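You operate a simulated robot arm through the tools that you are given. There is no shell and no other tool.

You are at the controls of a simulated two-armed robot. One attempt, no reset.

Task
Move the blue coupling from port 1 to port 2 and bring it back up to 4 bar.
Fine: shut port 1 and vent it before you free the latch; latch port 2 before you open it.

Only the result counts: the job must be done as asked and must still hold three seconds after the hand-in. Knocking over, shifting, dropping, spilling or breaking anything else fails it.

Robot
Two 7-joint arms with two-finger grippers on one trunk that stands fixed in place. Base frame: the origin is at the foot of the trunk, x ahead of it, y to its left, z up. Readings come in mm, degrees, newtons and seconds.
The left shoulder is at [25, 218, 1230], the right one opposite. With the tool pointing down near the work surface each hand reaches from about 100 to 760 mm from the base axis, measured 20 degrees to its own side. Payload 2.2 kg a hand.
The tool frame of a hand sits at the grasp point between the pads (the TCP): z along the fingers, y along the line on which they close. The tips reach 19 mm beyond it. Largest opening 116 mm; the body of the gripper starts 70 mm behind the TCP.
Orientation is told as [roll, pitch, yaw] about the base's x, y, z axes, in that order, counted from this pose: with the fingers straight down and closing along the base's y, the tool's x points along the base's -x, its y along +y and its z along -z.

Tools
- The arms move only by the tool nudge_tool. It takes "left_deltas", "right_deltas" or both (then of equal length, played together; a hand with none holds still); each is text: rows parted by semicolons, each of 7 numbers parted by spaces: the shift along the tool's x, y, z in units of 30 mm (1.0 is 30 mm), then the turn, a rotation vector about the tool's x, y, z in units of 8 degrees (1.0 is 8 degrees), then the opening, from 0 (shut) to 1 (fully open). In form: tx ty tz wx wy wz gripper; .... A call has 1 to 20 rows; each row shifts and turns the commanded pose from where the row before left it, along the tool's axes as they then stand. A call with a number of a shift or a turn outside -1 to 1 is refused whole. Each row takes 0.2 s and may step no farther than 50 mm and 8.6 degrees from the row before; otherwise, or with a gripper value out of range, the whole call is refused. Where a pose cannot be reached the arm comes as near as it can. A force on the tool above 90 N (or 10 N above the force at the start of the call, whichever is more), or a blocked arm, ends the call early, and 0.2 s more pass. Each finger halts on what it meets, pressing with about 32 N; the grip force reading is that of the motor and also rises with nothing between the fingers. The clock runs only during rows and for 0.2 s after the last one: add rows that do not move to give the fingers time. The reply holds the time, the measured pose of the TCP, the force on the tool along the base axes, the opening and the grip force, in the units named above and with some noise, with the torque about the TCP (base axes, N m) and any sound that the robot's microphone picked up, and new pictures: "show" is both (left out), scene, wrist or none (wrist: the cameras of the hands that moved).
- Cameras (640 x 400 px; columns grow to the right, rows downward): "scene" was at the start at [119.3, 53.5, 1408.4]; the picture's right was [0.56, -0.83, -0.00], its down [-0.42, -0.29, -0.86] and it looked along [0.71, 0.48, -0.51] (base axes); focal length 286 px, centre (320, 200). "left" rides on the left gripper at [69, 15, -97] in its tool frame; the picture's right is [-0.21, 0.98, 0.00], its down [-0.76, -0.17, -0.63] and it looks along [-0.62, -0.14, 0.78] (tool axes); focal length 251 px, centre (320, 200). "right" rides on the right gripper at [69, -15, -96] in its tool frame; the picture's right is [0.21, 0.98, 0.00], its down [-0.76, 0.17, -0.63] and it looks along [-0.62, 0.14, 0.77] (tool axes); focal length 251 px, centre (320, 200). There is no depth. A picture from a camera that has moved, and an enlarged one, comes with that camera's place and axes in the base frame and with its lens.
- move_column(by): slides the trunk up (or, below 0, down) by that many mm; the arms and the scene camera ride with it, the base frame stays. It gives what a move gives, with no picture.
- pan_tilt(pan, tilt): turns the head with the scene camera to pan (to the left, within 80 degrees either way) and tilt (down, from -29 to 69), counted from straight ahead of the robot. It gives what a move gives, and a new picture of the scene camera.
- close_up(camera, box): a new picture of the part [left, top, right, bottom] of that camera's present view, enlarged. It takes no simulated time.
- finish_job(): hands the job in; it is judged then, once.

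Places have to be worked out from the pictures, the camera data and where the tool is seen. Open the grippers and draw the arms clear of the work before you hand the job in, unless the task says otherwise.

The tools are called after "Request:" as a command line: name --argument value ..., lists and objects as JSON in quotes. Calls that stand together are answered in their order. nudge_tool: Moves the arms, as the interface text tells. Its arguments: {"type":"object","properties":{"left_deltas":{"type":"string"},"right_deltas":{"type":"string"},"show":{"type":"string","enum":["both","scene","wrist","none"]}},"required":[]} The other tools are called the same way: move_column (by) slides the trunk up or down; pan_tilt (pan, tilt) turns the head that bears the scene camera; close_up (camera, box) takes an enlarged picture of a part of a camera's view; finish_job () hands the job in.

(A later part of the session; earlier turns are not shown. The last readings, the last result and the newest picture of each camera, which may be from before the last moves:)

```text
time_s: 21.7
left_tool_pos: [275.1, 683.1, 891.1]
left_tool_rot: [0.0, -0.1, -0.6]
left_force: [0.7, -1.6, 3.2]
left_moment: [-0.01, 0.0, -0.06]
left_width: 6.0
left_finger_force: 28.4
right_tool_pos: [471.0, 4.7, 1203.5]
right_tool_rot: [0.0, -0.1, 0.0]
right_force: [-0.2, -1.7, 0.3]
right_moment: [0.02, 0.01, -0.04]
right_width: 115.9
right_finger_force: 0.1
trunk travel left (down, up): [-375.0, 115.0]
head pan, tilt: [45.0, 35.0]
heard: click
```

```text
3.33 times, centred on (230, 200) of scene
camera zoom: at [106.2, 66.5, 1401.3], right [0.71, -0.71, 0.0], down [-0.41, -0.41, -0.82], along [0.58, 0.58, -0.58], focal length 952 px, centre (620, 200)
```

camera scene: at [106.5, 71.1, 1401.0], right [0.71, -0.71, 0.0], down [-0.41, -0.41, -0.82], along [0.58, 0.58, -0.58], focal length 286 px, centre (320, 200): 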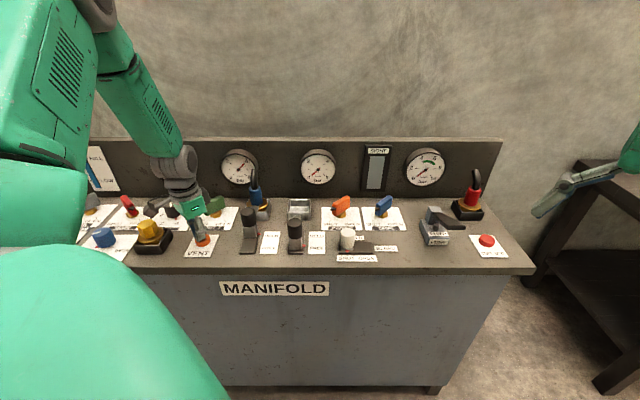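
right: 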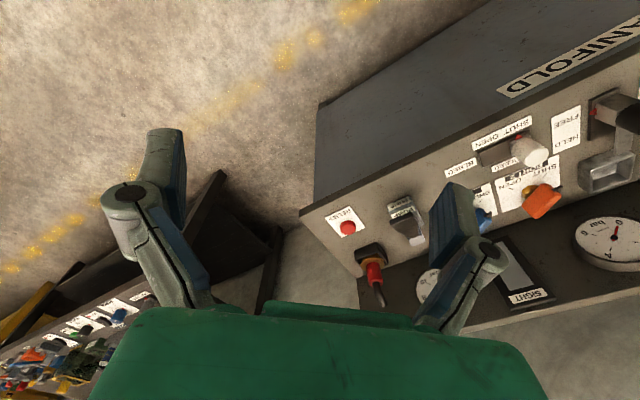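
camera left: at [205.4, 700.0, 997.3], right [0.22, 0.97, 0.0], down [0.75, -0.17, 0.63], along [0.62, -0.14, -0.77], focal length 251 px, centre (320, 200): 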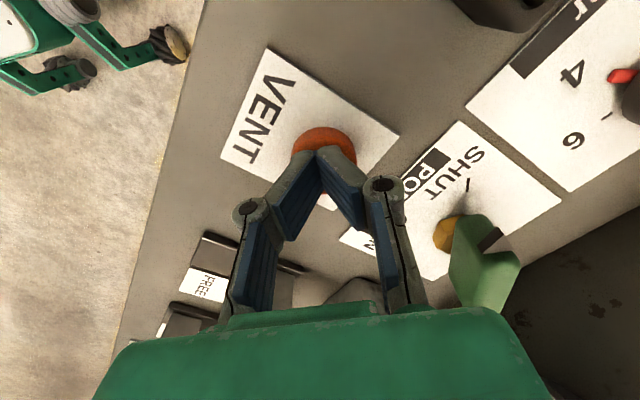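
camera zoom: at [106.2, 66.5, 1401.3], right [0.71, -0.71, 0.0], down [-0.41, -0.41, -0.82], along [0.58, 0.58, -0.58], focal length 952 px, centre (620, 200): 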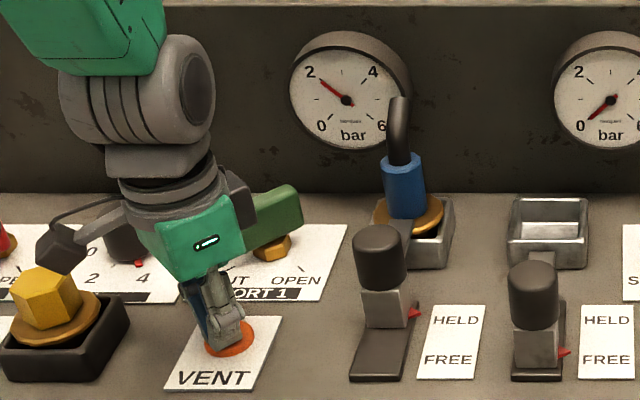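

A click, and the port 1 gauge is dropping (below 2 bar). I hold the button down until it reaches zero.

Request:
nudge_tool --left_deltas "0 0 0.03 0 0 0 0; 0 0 0 0 0 0 0; 0 0 0 0 0 0 0; 0 0 0 0 0 0 0; 0 0 0 0 0 0 0; 0 0 0 0 0 0 0; 0 0 0 0 0 0 0; 0 0 0 0 0 0 0; 0 0 0 0 0 0 0; 0 0 0 0 0 0 0; 0 0 0 0 0 0 0; 0 0 0 0 0 0 0; 0 0 0 0 0 0 0; 0 0 0 0 0 0 0; 0 0 0 0 0 0 0; 0 0 0 0 0 0 0" --show "none"

Request:
close_up --camera "scene" --box '[160, 140, 300, 260]'

```text
time_s: 25.1
left_tool_pos: [275.3, 681.8, 887.0]
left_tool_rot: [-0.1, -0.2, -0.6]
left_force: [-0.9, 0.4, 7.0]
left_moment: [0.0, 0.0, 0.04]
left_width: 5.7
left_finger_force: 28.7
right_tool_pos: [470.3, 6.3, 1204.8]
right_tool_rot: [0.0, -0.2, 0.0]
right_force: [-0.8, 0.3, 0.0]
right_moment: [-0.02, -0.03, 0.01]
right_width: 115.7
right_finger_force: 0.1
trunk travel left (down, up): [-375.0, 115.0]
head pan, tilt: [45.0, 35.0]
```

```text
3.33 times, centred on (230, 200) of scene
camera zoom: at [105.8, 66.4, 1401.4], right [0.71, -0.71, 0.0], down [-0.41, -0.41, -0.82], along [0.58, 0.58, -0.58], focal length 952 px, centre (620, 200)
```

zoom: 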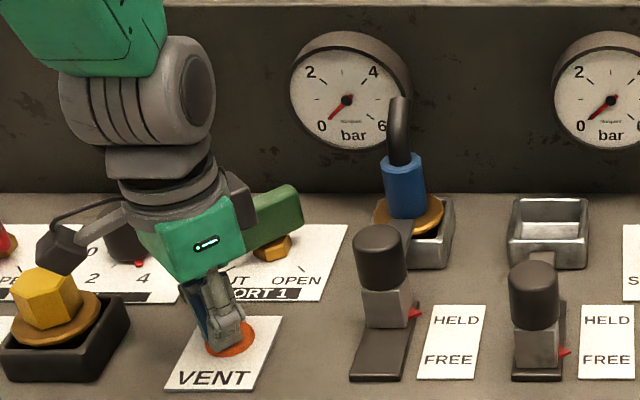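

Port 1 reads 0 bar. I release the button, rise, turn to yaw 45 and move above the port 1 latch knob (about base 381, 601), while checking the gauge stays at 0.

Request:
nudge_tool --left_deltas "0 0 -0.5 0 0 0 0; 0 0 -1 0 0 0 0; 0 0 -1 0 0 0 0; 0 0 -1 0 0 0 0; 0 0 -1 0 0 0 0; 0 0 -1 0 0 0 0; 0 0 0 0 0 -0.95 0.7; 0 0 0 0 0 -0.95 0.7; 0 0 0 0 0 -0.95 0.7; 0 0 0 0 0 -0.95 0.7; 0 0 0 0 0 -0.95 0.7; 0 0 0 0 0 -0.95 0.7; -0.115 -0.88 0 0 0 0 0.7; -0.115 -0.88 0 0 0 0 0.7; -0.115 -0.88 0 0 0 0 0.7; -0.115 -0.88 0 0 0 0 0.7; -0.115 -0.88 0 0 0 0 0.7; 0 0 0 0 0 0 0.7" --show "both"

Request:
close_up --camera "scene" --box '[160, 140, 320, 260]'

Request:
close_up --camera "left" --box '[200, 0, 440, 200]'

```text
time_s: 28.9
left_tool_pos: [380.8, 601.1, 1052.6]
left_tool_rot: [-0.1, -0.1, 45.0]
left_force: [0.0, -0.3, -0.3]
left_moment: [-0.04, -0.02, 0.02]
left_width: 80.9
left_finger_force: 0.0
right_tool_pos: [469.6, 5.3, 1204.5]
right_tool_rot: [0.0, -0.2, 0.0]
right_force: [0.5, -0.4, -0.8]
right_moment: [0.03, -0.03, -0.01]
right_width: 116.0
right_finger_force: 0.0
trunk travel left (down, up): [-375.0, 115.0]
head pan, tilt: [45.0, 35.0]
camera scene: at [106.6, 66.2, 1401.3], right [0.71, -0.71, 0.0], down [-0.41, -0.41, -0.82], along [0.58, 0.58, -0.58], focal length 286 px, centre (320, 200)
camera left: at [319.0, 562.8, 1149.5], right [-0.54, 0.84, 0.0], down [0.65, 0.42, 0.63], along [0.53, 0.34, -0.77], focal length 251 px, centre (320, 200)
```

scene: 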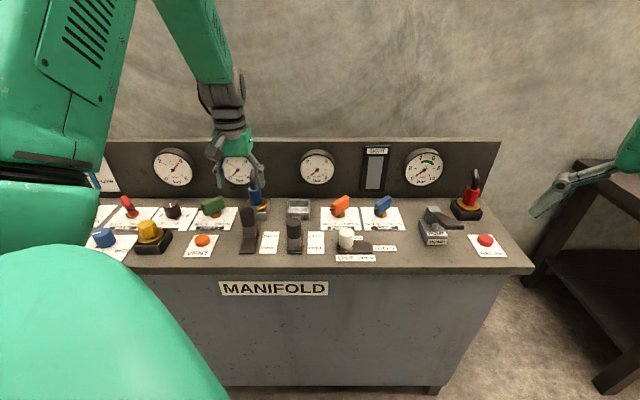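
left: 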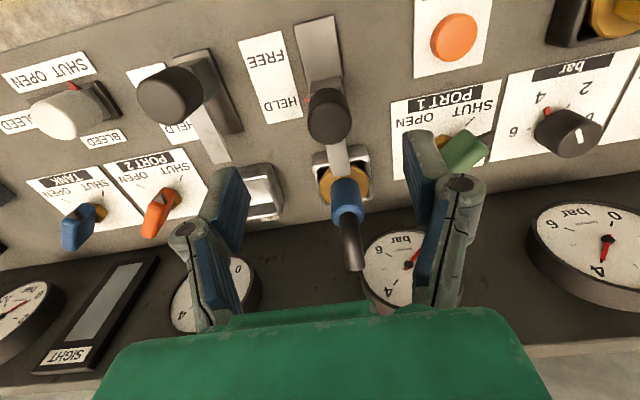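

```text
3.33 times, centred on (240, 200) of scene
camera zoom: at [106.6, 66.2, 1401.3], right [0.71, -0.71, 0.0], down [-0.41, -0.41, -0.82], along [0.58, 0.58, -0.58], focal length 952 px, centre (587, 200)
```

zoom: 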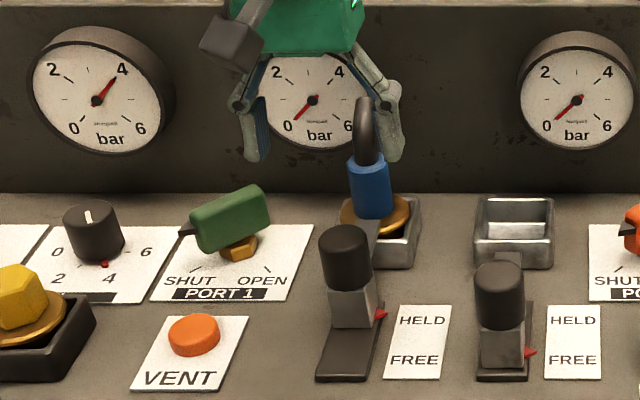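

```text
2.00 times, centred on (320, 100) of left
camera zoom: at [319.0, 562.8, 1149.5], right [-0.54, 0.84, 0.0], down [0.65, 0.42, 0.63], along [0.53, 0.34, -0.77], focal length 503 px, centre (320, 400)
```

zoom: 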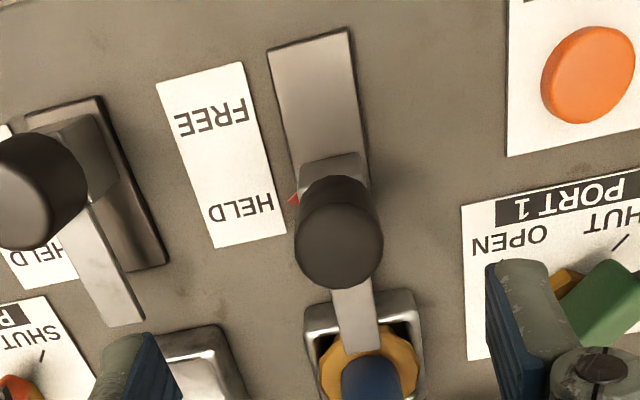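

Port 1 stays at 0, so the valve is truly shut. The latch 1 knob is directly below within ~2 mm. I descend so the pads straddle it and close.

Request:
nudge_tool --left_deltas "0 0.04 0.9 0 0 0 0.7; 0 0 0.9 0 0 0 0.7; 0 0 0.9 0 0 0 0.7; 0 0 0.92 0 0 0 0.7; 0 0 0 0 0 0 0.7; 0 0 0 0 0 0 0.3; 0 0 0 0 0 0 0.2; 0 0 0 0 0 0 0.2" --show "both"

Request:
close_up --camera "scene" --box '[180, 140, 340, 260]'

```text
time_s: 30.7
left_tool_pos: [376.3, 606.0, 943.6]
left_tool_rot: [0.0, -0.1, 45.0]
left_force: [-13.5, 11.1, 2.6]
left_moment: [0.58, 0.07, 0.0]
left_width: 37.4
left_finger_force: 45.2
right_tool_pos: [468.7, 7.5, 1203.9]
right_tool_rot: [-0.1, -0.2, 0.1]
right_force: [0.5, -0.1, 0.5]
right_moment: [0.02, 0.0, 0.0]
right_width: 116.2
right_finger_force: 0.1
trunk travel left (down, up): [-375.0, 115.0]
head pan, tilt: [45.0, 35.0]
camera scene: at [104.1, 70.5, 1401.3], right [0.71, -0.71, 0.0], down [-0.41, -0.41, -0.82], along [0.58, 0.58, -0.58], focal length 286 px, centre (320, 200)
camera left: at [316.2, 566.5, 1041.1], right [-0.54, 0.84, 0.0], down [0.65, 0.42, 0.63], along [0.53, 0.34, -0.77], focal length 251 px, centre (320, 200)
```

scene: 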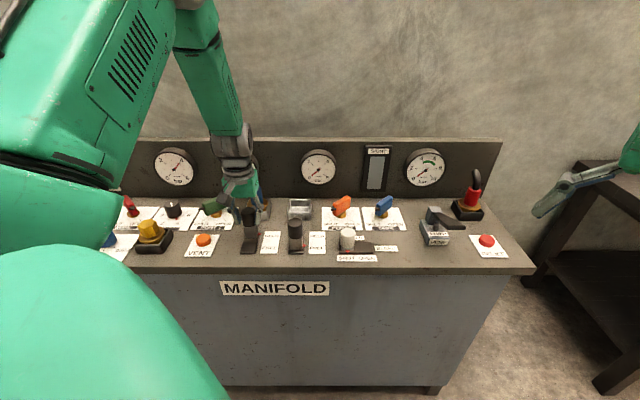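
left: 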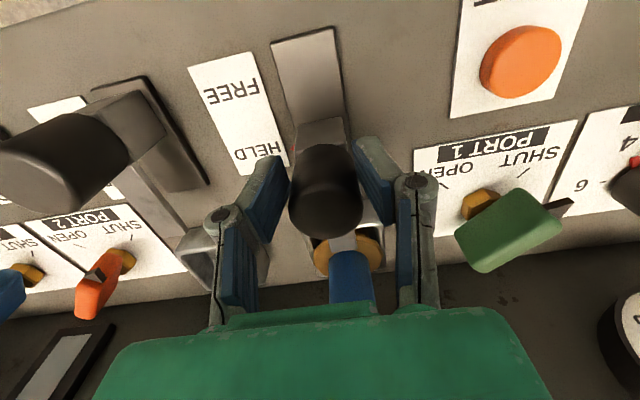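

```text
3.33 times, centred on (260, 200) of scene
camera zoom: at [104.1, 70.5, 1401.3], right [0.71, -0.71, 0.0], down [-0.41, -0.41, -0.82], along [0.58, 0.58, -0.58], focal length 952 px, centre (520, 200)
```

zoom: 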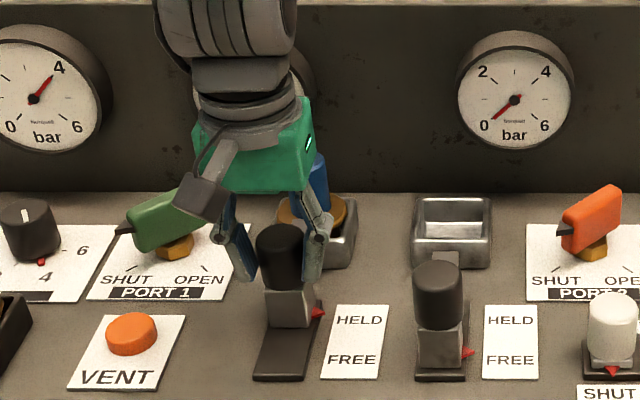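

I've gripped the knob (37 mm), and its true s is about −161, so the wrist camera was the better guide. I pull it toward the operator (FREE) in small steps.

Request:
nudge_tool --left_deltas "0.2 0.1 0 0 0 0 0.2; 0.2 0.05 0 0 0 0 0.2; 0.2 0 0 0 0 0 0.2; 0.2 0 0 0 0 0 0.2; 0 0 0 0 0 0 0.2" --show "wrist"

```text
time_s: 31.9
left_tool_pos: [359.4, 589.0, 944.3]
left_tool_rot: [-0.1, 0.0, 44.9]
left_force: [2.8, -3.2, -8.3]
left_moment: [0.05, -0.5, 0.0]
left_width: 37.3
left_finger_force: 44.9
right_tool_pos: [470.6, 5.8, 1204.3]
right_tool_rot: [0.0, 0.0, 0.0]
right_force: [0.0, 1.0, 0.4]
right_moment: [-0.03, -0.05, 0.02]
right_width: 116.0
right_finger_force: 0.2
trunk travel left (down, up): [-375.0, 115.0]
head pan, tilt: [45.0, 35.0]
camera left: at [299.3, 550.1, 1041.2], right [-0.54, 0.84, 0.0], down [0.65, 0.42, 0.63], along [0.53, 0.34, -0.77], focal length 251 px, centre (320, 200)
```

left: 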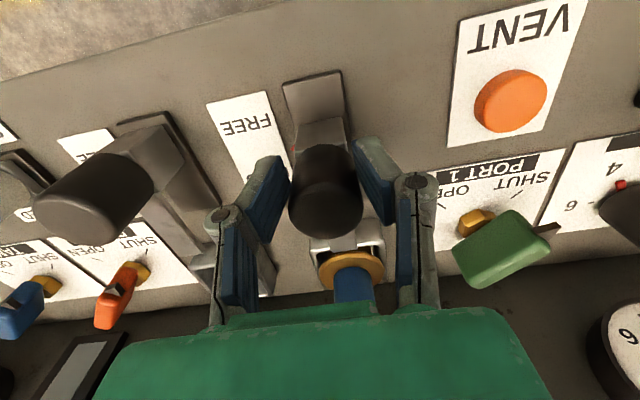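

The latch slides easily and the bolt is drawing off the flange. I continue to the end of the slot.

Request:
nudge_tool --left_deltas "0.2 0 0 0 0 0 0.2; 0.2 0 0 0 0 0 0.2; 0.15 0 0 0 0 0 0.2; 0.1 0 0 0 0 0 0.2; 0.1 0 0 0 0 0 0.2; 0 0 0 0 0 0 0.2" --show "both"

Request:
close_up --camera "scene" --box '[180, 140, 340, 260]'

```text
time_s: 33.3
left_tool_pos: [344.6, 573.0, 944.4]
left_tool_rot: [0.0, -0.1, 45.1]
left_force: [8.8, -3.3, -6.3]
left_moment: [-0.45, 0.18, -0.05]
left_width: 37.3
left_finger_force: 45.5
right_tool_pos: [471.7, 6.0, 1203.8]
right_tool_rot: [0.0, 0.0, -0.1]
right_force: [-0.9, 0.4, 0.2]
right_moment: [0.03, -0.01, 0.05]
right_width: 115.7
right_finger_force: 0.0
trunk travel left (down, up): [-375.0, 115.0]
head pan, tilt: [45.0, 35.0]
camera scene: at [109.2, 66.8, 1401.0], right [0.71, -0.71, 0.0], down [-0.41, -0.41, -0.82], along [0.58, 0.58, -0.58], focal length 286 px, centre (320, 200)
camera left: at [284.1, 534.7, 1041.2], right [-0.54, 0.84, 0.0], down [0.65, 0.42, 0.63], along [0.53, 0.34, -0.77], focal length 251 px, centre (320, 200)
```

scene: 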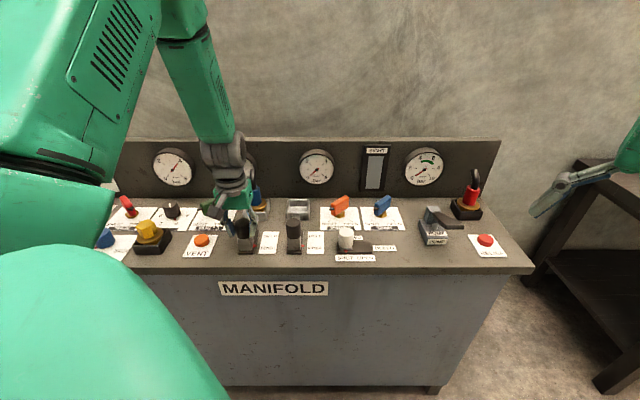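
left: 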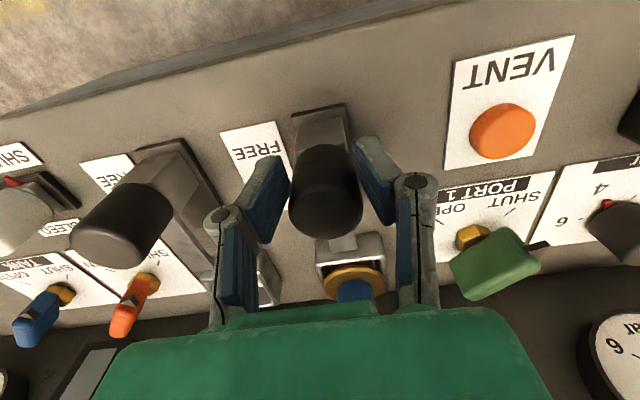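

```text
3.33 times, centred on (260, 200) of scene
camera zoom: at [109.2, 66.8, 1401.0], right [0.71, -0.71, 0.0], down [-0.41, -0.41, -0.82], along [0.58, 0.58, -0.58], focal length 952 px, centre (520, 200)
```

zoom: 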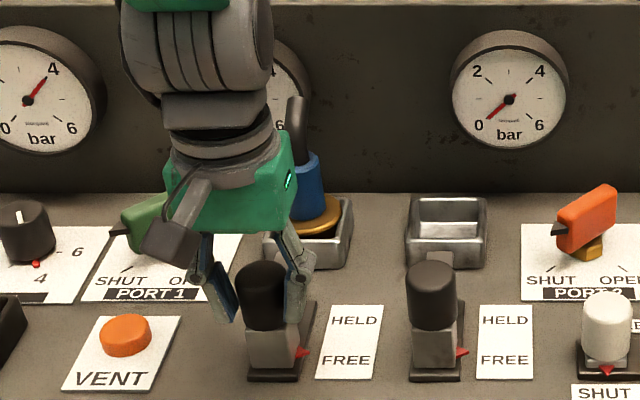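

The latch 1 pointer now aligns with FREE, level with latch 2's pointer. One more small pull to make sure it's at the stop, then I release and rise.

Request:
nudge_tool --left_deltas "0.1 0 0 0 0 0 0.2; 0 0 0 0 0 0 0.2" --show "none"

```text
time_s: 33.9
left_tool_pos: [343.7, 573.1, 944.6]
left_tool_rot: [-0.1, -0.2, 45.0]
left_force: [14.4, 3.5, -2.3]
left_moment: [0.05, -0.25, -0.07]
left_width: 36.5
left_finger_force: 45.5
right_tool_pos: [471.9, 6.1, 1201.8]
right_tool_rot: [0.0, 0.0, 0.1]
right_force: [-1.1, 1.1, -0.8]
right_moment: [0.0, -0.04, -0.01]
right_width: 115.9
right_finger_force: 0.0
trunk travel left (down, up): [-375.0, 115.0]
head pan, tilt: [45.0, 35.0]
```

It's firmly at the FREE stop. I release, rise, and move above the blue coupling (s≈−160, n≈795).

Request:
nudge_tool --left_deltas "0 0 0 0 0 0 0.7; 0 0 0 0 0 0 0.7; 0 0 -0.9 0 0 0 0.7; 0 0 -0.9 0 0 0 0.7; 0 0 -0.9 0 0 0 0.7; 0 0 -0.9 0 0 0 0.7; 0 0 -0.9 0 0 0 0.7; 0 0 -0.9 0 0 0 0.7; -0.95 0 0 0 0 0 0.7; -0.95 0 0 0 0 0 0.7; -0.95 0 0 0 0 0 0.7; -0.95 0 0 0 0 0 0.7; -0.9 0 0 0 0 0 0.7; 0 0 0 0 0 0 0.7" --show "both"

Request:
close_up --camera "scene" --box '[180, 140, 340, 260]'

Request:
close_up --camera "left" --box '[220, 0, 420, 200]'

```text
time_s: 36.9
left_tool_pos: [439.5, 670.8, 1107.1]
left_tool_rot: [-0.2, -0.1, 45.0]
left_force: [-0.3, 0.5, -0.2]
left_moment: [0.04, 0.01, -0.02]
left_width: 80.9
left_finger_force: 0.1
right_tool_pos: [469.3, 5.9, 1204.5]
right_tool_rot: [0.0, -0.1, 0.0]
right_force: [0.5, -0.4, 1.0]
right_moment: [0.01, 0.01, -0.03]
right_width: 116.2
right_finger_force: 0.1
trunk travel left (down, up): [-375.0, 115.0]
head pan, tilt: [45.0, 35.0]
camera scene: at [106.7, 67.8, 1401.2], right [0.71, -0.71, 0.0], down [-0.41, -0.41, -0.82], along [0.58, 0.58, -0.58], focal length 286 px, centre (320, 200)
camera left: at [379.4, 632.7, 1203.7], right [-0.54, 0.84, 0.0], down [0.65, 0.42, 0.63], along [0.53, 0.34, -0.77], focal length 251 px, centre (320, 200)
```

scene: 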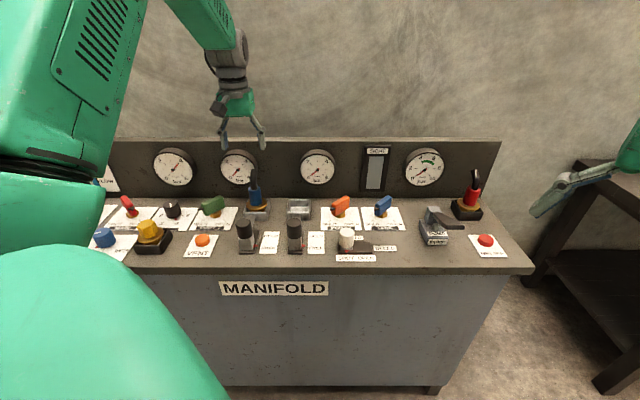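
left: 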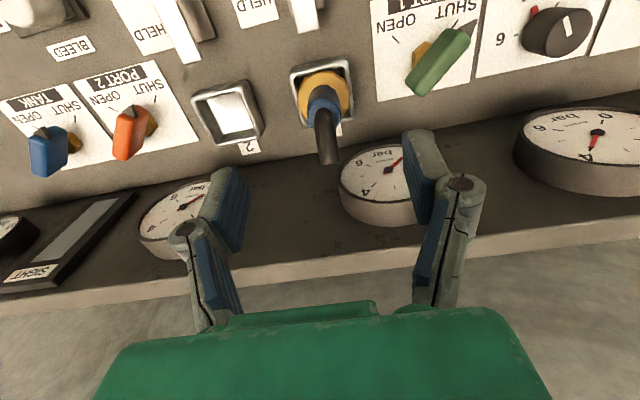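

```text
3.33 times, centred on (260, 200) of scene
camera zoom: at [106.7, 67.8, 1401.2], right [0.71, -0.71, 0.0], down [-0.41, -0.41, -0.82], along [0.58, 0.58, -0.58], focal length 952 px, centre (520, 200)
```

zoom: 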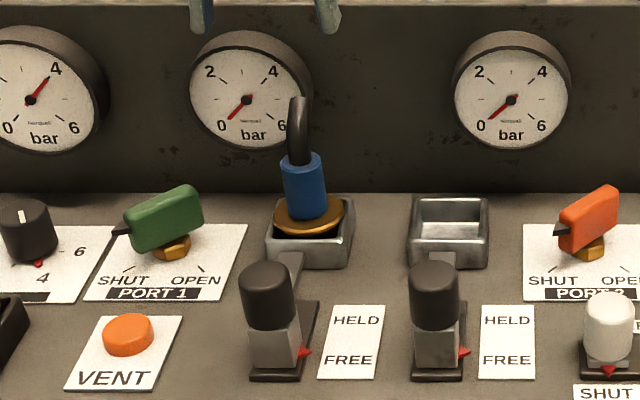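

```text
2.00 times, centred on (320, 100) of left
camera zoom: at [379.4, 632.7, 1203.7], right [-0.54, 0.84, 0.0], down [0.65, 0.42, 0.63], along [0.53, 0.34, -0.77], focal length 503 px, centre (320, 400)
```

zoom: 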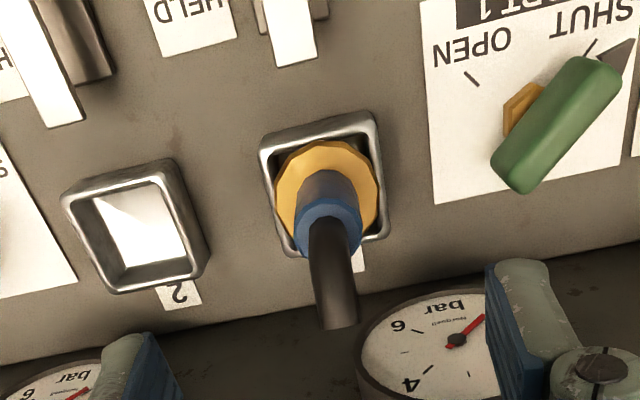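

With both latches FREE, the coupling axis is at s≈−165, n≈800, and socket 2 is 120 mm to the right of socket 1. I centre, descend to TCP z≈956 with the fingers either side of the blue body, and look before closing.

Request:
nudge_tool --left_deltas "-0.5 0.05 0.3 0 0 0 0.7; 0 0 0.8 0 0 0 0.7; 0 0 0.8 0 0 0 0.7; 0 0 0.8 0 0 0 0.7; 0 0 0.8 0 0 0 0.7; 0 0 0.8 0 0 0 0.7; 0 0 0.73 0 0 0 0.7; 0 0 0 0 0 0 0.7" --show "both"

Request:
close_up --camera "scene" --box '[180, 120, 340, 240]'

```text
time_s: 38.7
left_tool_pos: [450.1, 683.2, 957.1]
left_tool_rot: [-0.1, -0.2, 45.0]
left_force: [-0.2, -0.4, 0.6]
left_moment: [0.03, -0.01, 0.0]
left_width: 81.0
left_finger_force: 0.0
right_tool_pos: [470.5, 6.5, 1204.5]
right_tool_rot: [0.0, -0.1, 0.0]
right_force: [-0.2, -0.4, -0.6]
right_moment: [0.02, 0.01, -0.04]
right_width: 115.9
right_finger_force: 0.1
trunk travel left (down, up): [-375.0, 115.0]
head pan, tilt: [45.0, 35.0]
camera scene: at [107.2, 67.8, 1401.2], right [0.71, -0.71, 0.0], down [-0.41, -0.41, -0.82], along [0.58, 0.58, -0.58], focal length 286 px, centre (320, 200)
camera left: at [390.3, 644.0, 1053.3], right [-0.54, 0.84, 0.0], down [0.65, 0.42, 0.63], along [0.53, 0.34, -0.77], focal length 251 px, centre (320, 200)
```

scene: 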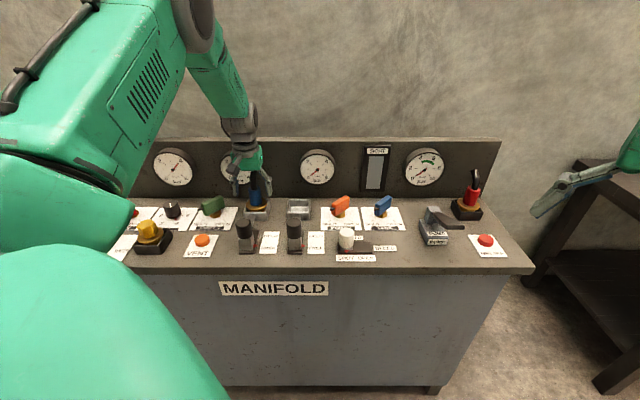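
left: 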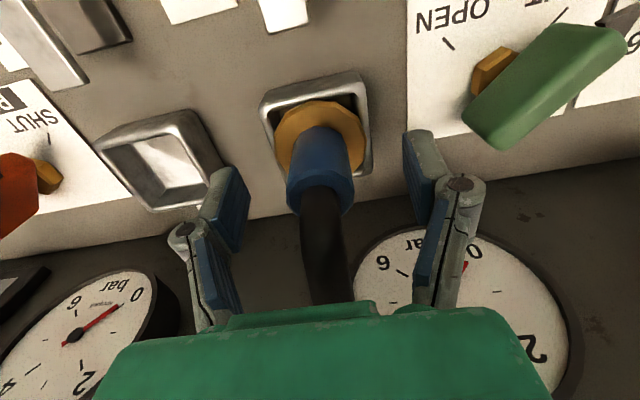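

```text
3.33 times, centred on (260, 180) of scene
camera zoom: at [107.2, 67.8, 1401.2], right [0.71, -0.71, 0.0], down [-0.41, -0.41, -0.82], along [0.58, 0.58, -0.58], focal length 952 px, centre (520, 267)
```

zoom: 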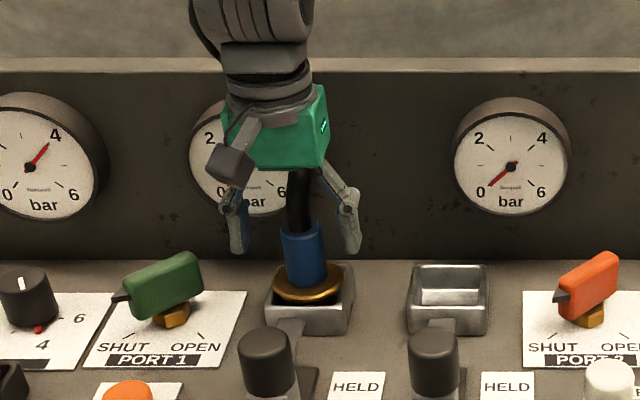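

The blue body is between the pads. I shift 1.5 mm right and close slowly in stages.

Request:
nudge_tool --left_deltas "0 -0.05 0 0 0 0 0.5; 0 0 0 0 0 0 0.4; 0 0 0 0 0 0 0.33; 0 0 0 0 0 0 0.2; 0 0 0 0 0 0 0.2" --show "both"

Request:
close_up --camera "scene" --box '[180, 120, 340, 240]'

Request:
close_up --camera "left" --box '[220, 60, 420, 260]'

```text
time_s: 39.9
left_tool_pos: [452.3, 683.0, 956.1]
left_tool_rot: [-0.1, -0.1, 45.1]
left_force: [-0.6, -1.3, 0.5]
left_moment: [0.0, -0.03, 0.02]
left_width: 36.6
left_finger_force: 32.1
right_tool_pos: [470.5, 6.2, 1203.2]
right_tool_rot: [0.0, -0.1, 0.0]
right_force: [-0.5, 0.3, -0.1]
right_moment: [-0.03, -0.01, -0.03]
right_width: 116.1
right_finger_force: 0.2
trunk travel left (down, up): [-375.0, 115.0]
head pan, tilt: [45.0, 35.0]
camera scene: at [107.6, 67.3, 1401.1], right [0.71, -0.71, 0.0], down [-0.41, -0.41, -0.82], along [0.58, 0.58, -0.58], focal length 286 px, centre (320, 200)
camera left: at [391.5, 643.1, 1053.2], right [-0.54, 0.84, 0.0], down [0.65, 0.42, 0.63], along [0.53, 0.34, -0.77], focal length 251 px, centre (320, 200)
```

scene: 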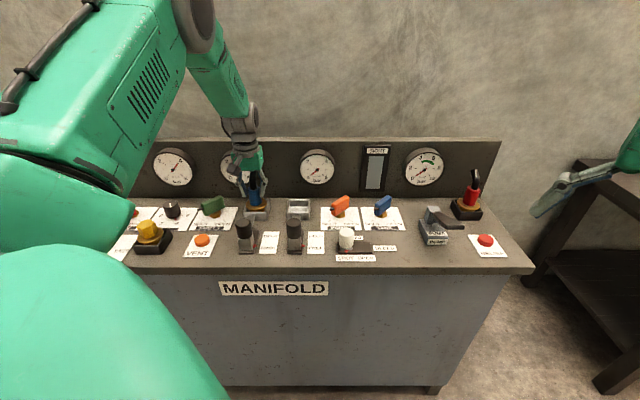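
left: 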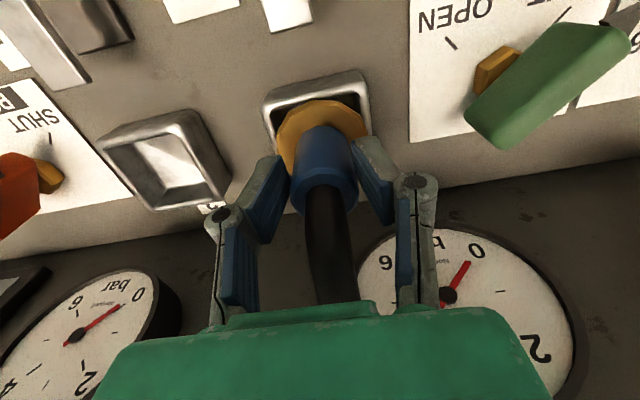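

```text
3.33 times, centred on (260, 180) of scene
camera zoom: at [107.6, 67.3, 1401.1], right [0.71, -0.71, 0.0], down [-0.41, -0.41, -0.82], along [0.58, 0.58, -0.58], focal length 952 px, centre (520, 267)
```

zoom: 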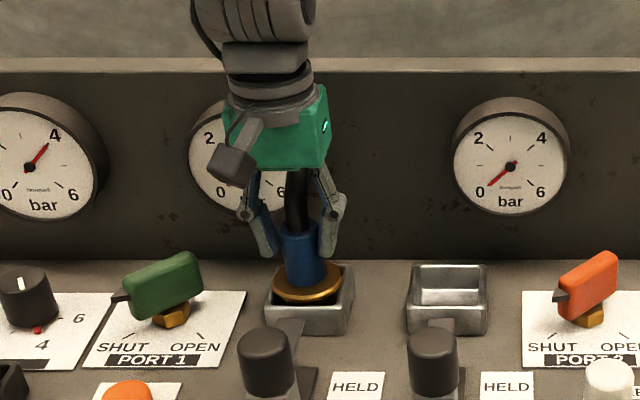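

```text
2.00 times, centred on (320, 160) of left
camera zoom: at [391.5, 643.1, 1053.2], right [-0.54, 0.84, 0.0], down [0.65, 0.42, 0.63], along [0.53, 0.34, -0.77], focal length 503 px, centre (320, 280)
```

zoom: 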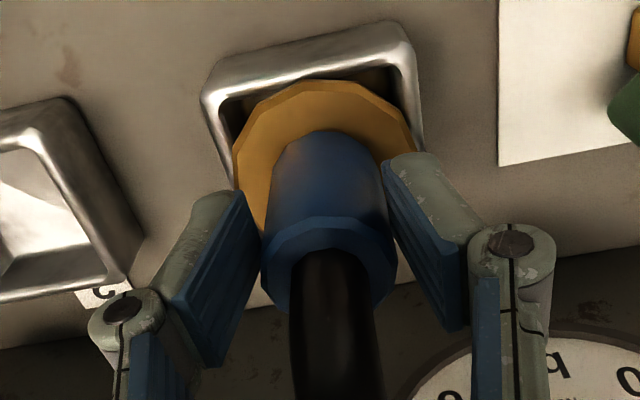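

The body is gripped at 36.6 mm with near-zero side force. I lift slowly and watch the load.

Request:
nudge_tool --left_deltas "0 0 -0.2 0 0 0 0.2; 0 0 -0.3 0 0 0 0.2; 0 0 -0.4 0 0 0 0.2; 0 0 0 0 0 0 0.2" --show "both"

Request:
close_up --camera "scene" --box '[180, 120, 340, 240]'

```text
time_s: 40.9
left_tool_pos: [452.2, 680.9, 982.2]
left_tool_rot: [0.0, 0.0, 45.0]
left_force: [0.4, 0.0, -4.0]
left_moment: [-0.02, 0.02, 0.02]
left_width: 36.1
left_finger_force: 32.0
right_tool_pos: [471.2, 7.2, 1204.1]
right_tool_rot: [0.0, -0.1, 0.0]
right_force: [-0.2, -0.7, 0.6]
right_moment: [-0.02, 0.0, 0.02]
right_width: 115.9
right_finger_force: 0.1
trunk travel left (down, up): [-375.0, 115.0]
head pan, tilt: [45.0, 35.0]
camera scene: at [108.0, 68.3, 1401.0], right [0.71, -0.71, 0.0], down [-0.41, -0.41, -0.82], along [0.58, 0.58, -0.58], focal length 286 px, centre (320, 200)
camera left: at [391.4, 643.6, 1079.5], right [-0.54, 0.84, 0.0], down [0.65, 0.42, 0.63], along [0.53, 0.34, -0.77], focal length 251 px, centre (320, 200)
```

scene: 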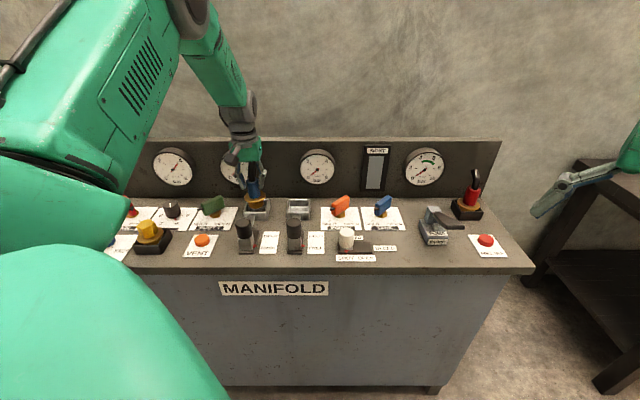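
left: 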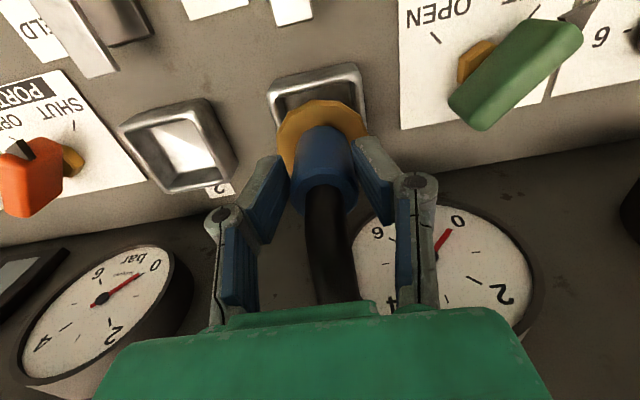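

```text
3.33 times, centred on (260, 180) of scene
camera zoom: at [108.0, 68.3, 1401.0], right [0.71, -0.71, 0.0], down [-0.41, -0.41, -0.82], along [0.58, 0.58, -0.58], focal length 952 px, centre (520, 267)
```

zoom: 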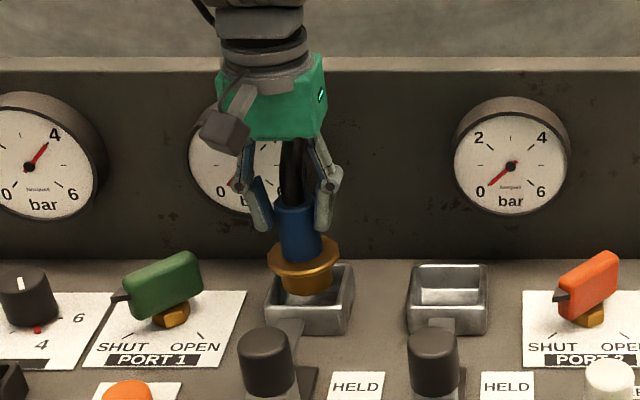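

It lifts cleanly, with about 4 N of weight. I raise another ~60 mm and carry it 120 mm right to above socket 2.

Request:
nudge_tool --left_deltas "0 0 -0.5 0 0 0 0.2; 0 0 -0.5 0 0 0 0.2; 0 0 -0.5 0 0 0 0.2; 0 0 -0.5 0 0 0 0.2; 0 0 0 0 0 0 0.2; 0 -0.3 0 0 0 0 0.2; 0 -0.5 0 0 0 0 0.2; 0 -0.5 0 0 0 0 0.2; 0 -0.5 0 0 0 0 0.2; 0 -0.5 0 0 0 0 0.2; 0 -0.5 0 0 0 0 0.2; 0 -0.5 0 0 0 0 0.2; 0 -0.4 0 0 0 0 0.2; 0 -0.3 0 0 0 0 0.2; 0 0 0 0 0 0 0.2; 0 0 0 0 0 0 0.2" --show "both"

Request:
close_up --camera "scene" --box '[220, 120, 380, 240]'

Request:
close_up --camera "left" --box '[220, 40, 420, 240]'

```text
time_s: 44.3
left_tool_pos: [535.9, 597.2, 1042.6]
left_tool_rot: [-0.1, -0.1, 45.0]
left_force: [0.9, -0.1, -3.8]
left_moment: [0.02, 0.05, -0.03]
left_width: 36.2
left_finger_force: 32.0
right_tool_pos: [470.1, 6.6, 1204.8]
right_tool_rot: [0.0, -0.1, 0.0]
right_force: [0.1, 0.8, 0.4]
right_moment: [-0.01, 0.01, 0.0]
right_width: 115.7
right_finger_force: 0.0
trunk travel left (down, up): [-375.0, 115.0]
head pan, tilt: [45.0, 35.0]
camera scene: at [108.5, 67.4, 1401.0], right [0.71, -0.71, 0.0], down [-0.41, -0.41, -0.82], along [0.58, 0.58, -0.58], focal length 286 px, centre (320, 200)
camera left: at [476.0, 558.2, 1139.5], right [-0.54, 0.84, 0.0], down [0.65, 0.42, 0.63], along [0.53, 0.34, -0.77], focal length 251 px, centre (320, 200)
```

scene: 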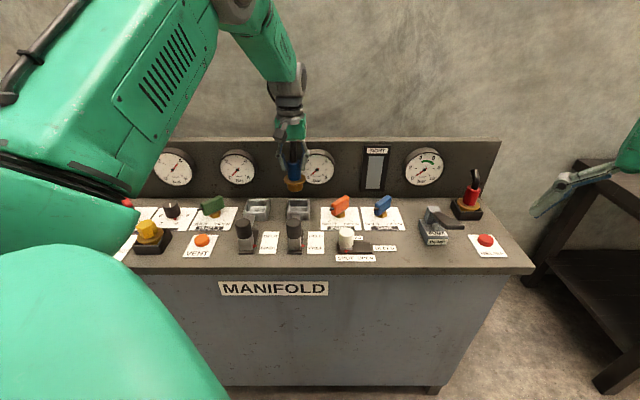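
left: 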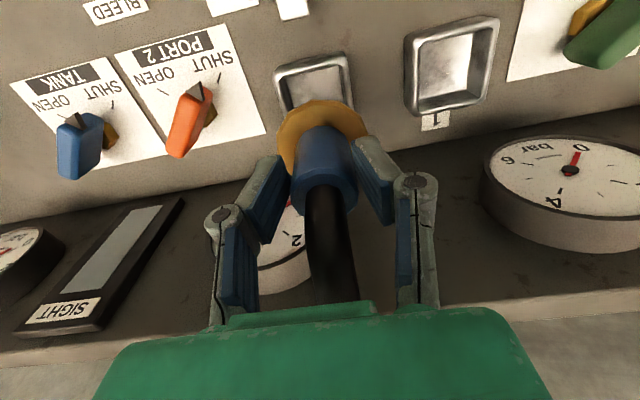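

```text
3.33 times, centred on (300, 180) of scene
camera zoom: at [108.5, 67.4, 1401.0], right [0.71, -0.71, 0.0], down [-0.41, -0.41, -0.82], along [0.58, 0.58, -0.58], focal length 952 px, centre (387, 267)
```

zoom: 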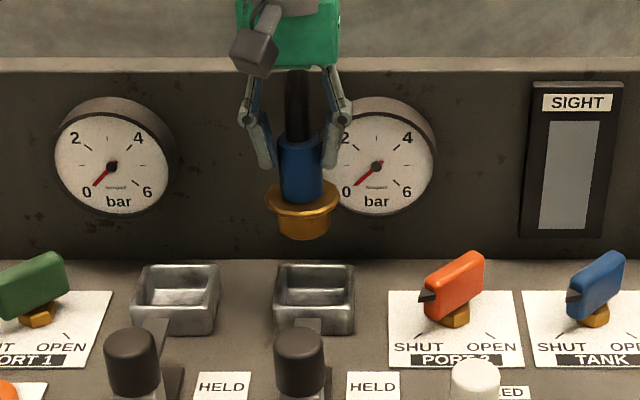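

```text
2.00 times, centred on (320, 140) of left
camera zoom: at [476.0, 558.2, 1139.5], right [-0.54, 0.84, 0.0], down [0.65, 0.42, 0.63], along [0.53, 0.34, -0.77], focal length 503 px, centre (320, 320)
```

zoom: 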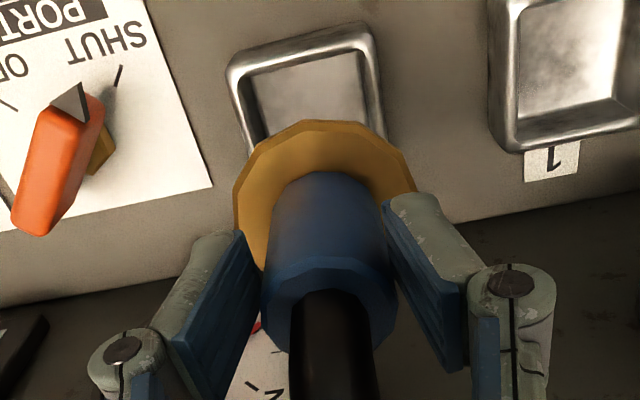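

Socket 2 is just below. I zoom in on both sockets to refine the lateral alignment before lowering.

Request:
close_up --camera "left" --box '[260, 10, 520, 140]'

Request:
close_up --camera "scene" --box '[240, 150, 340, 230]'

```text
2.46 times, centred on (390, 75) of left
camera zoom: at [476.0, 558.2, 1139.5], right [-0.54, 0.84, 0.0], down [0.65, 0.42, 0.63], along [0.53, 0.34, -0.77], focal length 619 px, centre (148, 508)
```

zoom: 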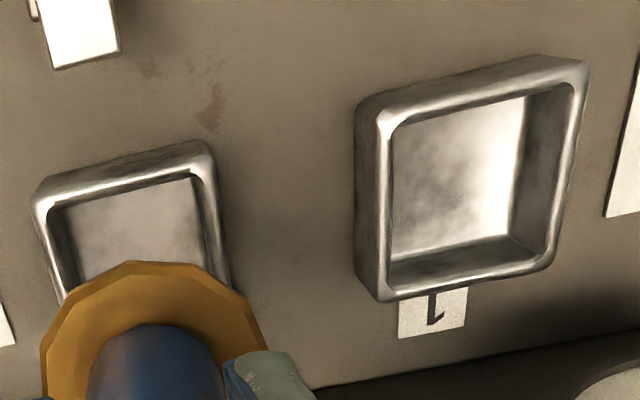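

```text
5.00 times, centred on (290, 190) of scene
camera zoom: at [108.5, 67.4, 1401.0], right [0.71, -0.71, 0.0], down [-0.41, -0.41, -0.82], along [0.58, 0.58, -0.58], focal length 1428 px, centre (470, 250)
```

zoom: 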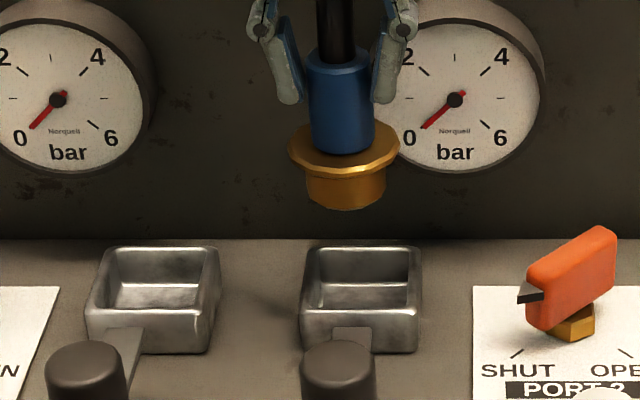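

The estimates put the best target at s≈−39.5, n≈803. I shift by about +4 mm right and +1.5 mm in, and lower to just above the rim.

Request:
nudge_tool --left_deltas "-0.05 -0.127 0.3 0 0 0 0.2; 0 0 0.4 0 0 0 0.2; 0 0 0.4 0 0 0 0.2; 0 0 0.4 0 0 0 0.2; 0 0 0.2 0 0 0 0.2; 0 0 0 0 0 0 0.2" --show "both"

Request:
close_up --camera "scene" --box '[240, 150, 340, 230]'

Request:
close_up --camera "left" --box '[240, 40, 400, 140]'

```text
time_s: 45.7
left_tool_pos: [540.1, 595.7, 992.6]
left_tool_rot: [-0.1, 0.0, 44.9]
left_force: [0.2, 0.0, -3.8]
left_moment: [-0.01, 0.03, -0.02]
left_width: 36.3
left_finger_force: 32.2
right_tool_pos: [472.0, 5.5, 1203.6]
right_tool_rot: [0.0, -0.1, 0.0]
right_force: [-0.1, -0.3, 0.4]
right_moment: [-0.02, 0.02, 0.01]
right_width: 116.0
right_finger_force: 0.2
trunk travel left (down, up): [-375.0, 115.0]
head pan, tilt: [45.0, 35.0]
camera scene: at [108.5, 67.5, 1401.0], right [0.71, -0.71, 0.0], down [-0.41, -0.41, -0.82], along [0.58, 0.58, -0.58], focal length 286 px, centre (320, 200)
camera left: at [479.7, 556.3, 1088.6], right [-0.54, 0.84, 0.0], down [0.65, 0.42, 0.63], along [0.53, 0.34, -0.77], focal length 251 px, centre (320, 200)
```

scene: 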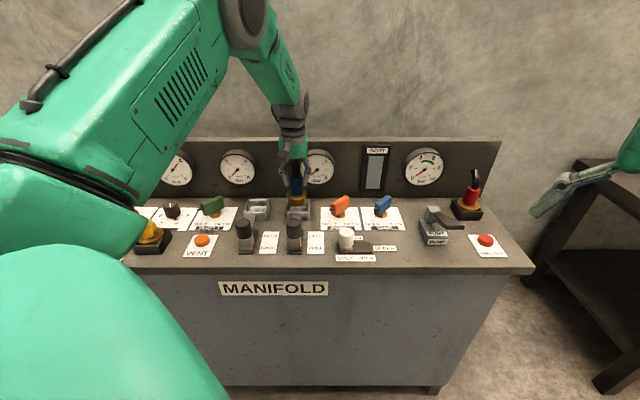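
left: 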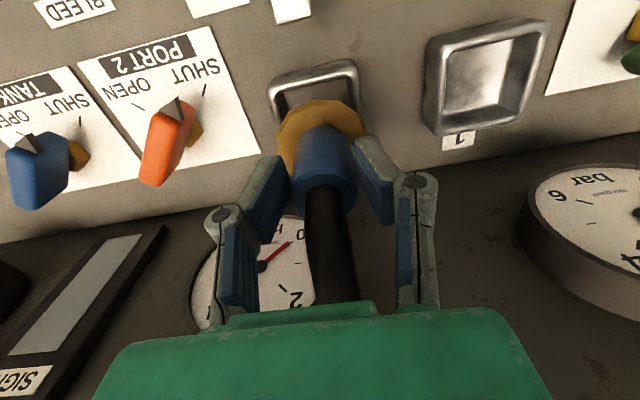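

```text
5.00 times, centred on (290, 190) of scene
camera zoom: at [108.5, 67.5, 1401.0], right [0.71, -0.71, 0.0], down [-0.41, -0.41, -0.82], along [0.58, 0.58, -0.58], focal length 1428 px, centre (470, 250)
```

zoom: 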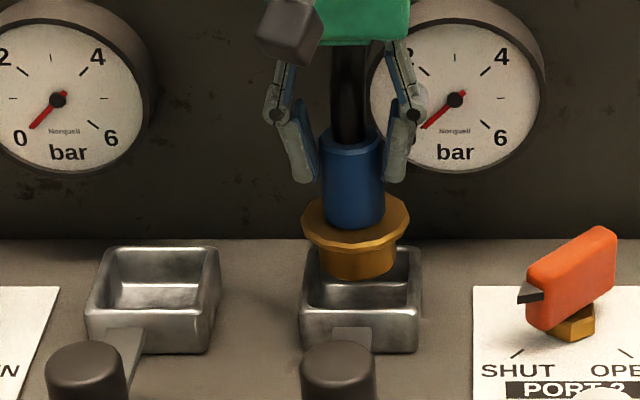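

```text
4.00 times, centred on (320, 90) of left
camera zoom: at [479.7, 556.3, 1088.6], right [-0.54, 0.84, 0.0], down [0.65, 0.42, 0.63], along [0.53, 0.34, -0.77], focal length 1006 px, centre (320, 640)
```

zoom: 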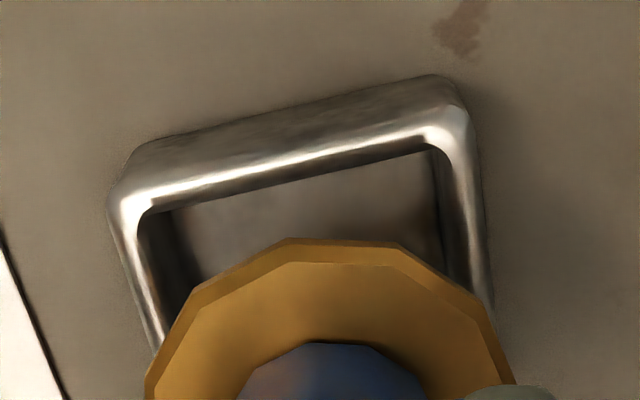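

The scene view shows the plug aligned within ~1–2 mm. I lower it into socket 2 slowly, watching the force.

Request:
nudge_tool --left_deltas "0 0 0.25 0 0 0 0.2; 0 0 0.25 0 0 0 0.2; 0 0 0.25 0 0 0 0.2; 0 0 0.2 0 0 0 0.2; 0 0 0 0 0 0 0.2" --show "both"

Request:
close_up --camera "scene" --box '[240, 150, 340, 230]'

Request:
close_up --camera "left" --box '[240, 70, 400, 170]'

```text
time_s: 46.9
left_tool_pos: [541.0, 595.1, 963.9]
left_tool_rot: [-0.1, -0.1, 45.0]
left_force: [0.1, 0.6, -3.3]
left_moment: [0.0, 0.06, -0.01]
left_width: 36.4
left_finger_force: 32.3
right_tool_pos: [470.7, 5.7, 1204.5]
right_tool_rot: [0.2, -0.1, 0.0]
right_force: [-0.8, 0.1, -0.3]
right_moment: [-0.02, 0.02, -0.01]
right_width: 116.1
right_finger_force: 0.1
trunk travel left (down, up): [-375.0, 115.0]
head pan, tilt: [45.0, 35.0]
camera scene: at [108.5, 67.5, 1401.0], right [0.71, -0.71, 0.0], down [-0.41, -0.41, -0.82], along [0.58, 0.58, -0.58], focal length 286 px, centre (320, 200)
camera left: at [480.0, 556.8, 1060.5], right [-0.54, 0.84, 0.0], down [0.65, 0.42, 0.63], along [0.53, 0.34, -0.77], focal length 251 px, centre (320, 200)
```

scene: 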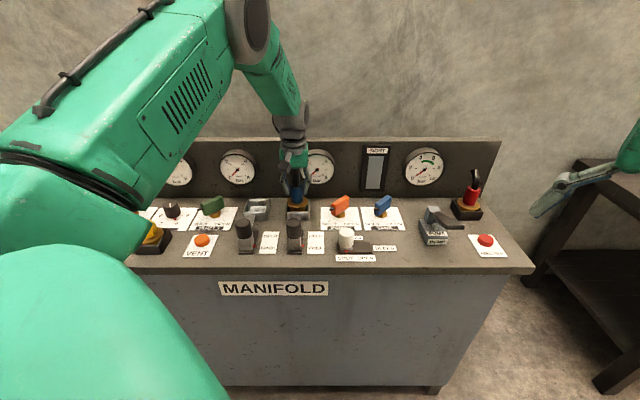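
left: 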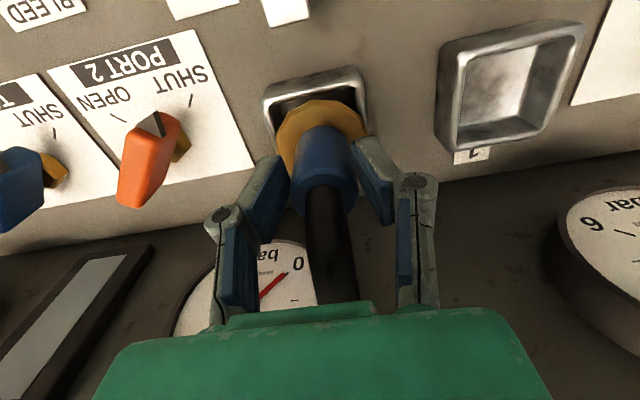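

```text
5.00 times, centred on (290, 190) of scene
camera zoom: at [108.5, 67.5, 1401.0], right [0.71, -0.71, 0.0], down [-0.41, -0.41, -0.82], along [0.58, 0.58, -0.58], focal length 1428 px, centre (470, 250)
```

zoom: 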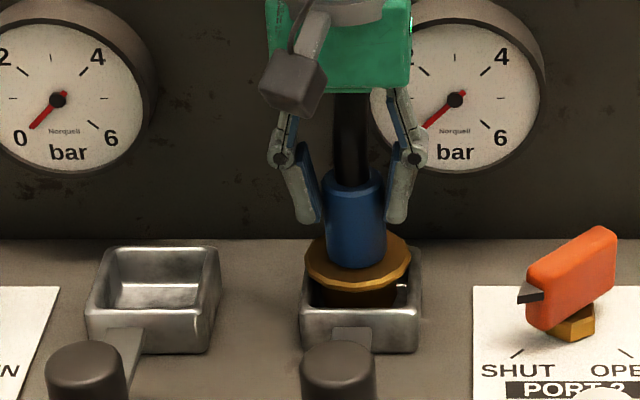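

```text
4.00 times, centred on (320, 120) of left
camera zoom: at [480.0, 556.8, 1060.5], right [-0.54, 0.84, 0.0], down [0.65, 0.42, 0.63], along [0.53, 0.34, -0.77], focal length 1006 px, centre (320, 520)
```

zoom: 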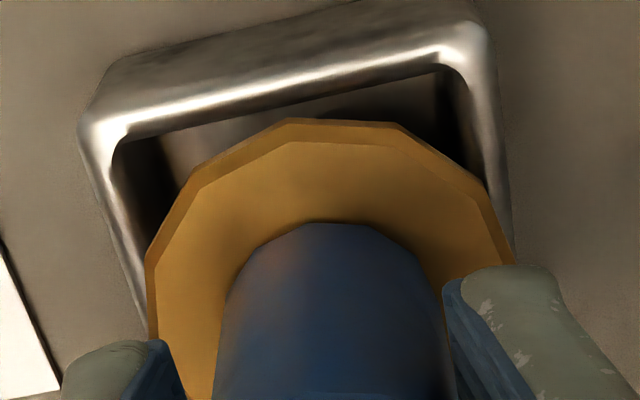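

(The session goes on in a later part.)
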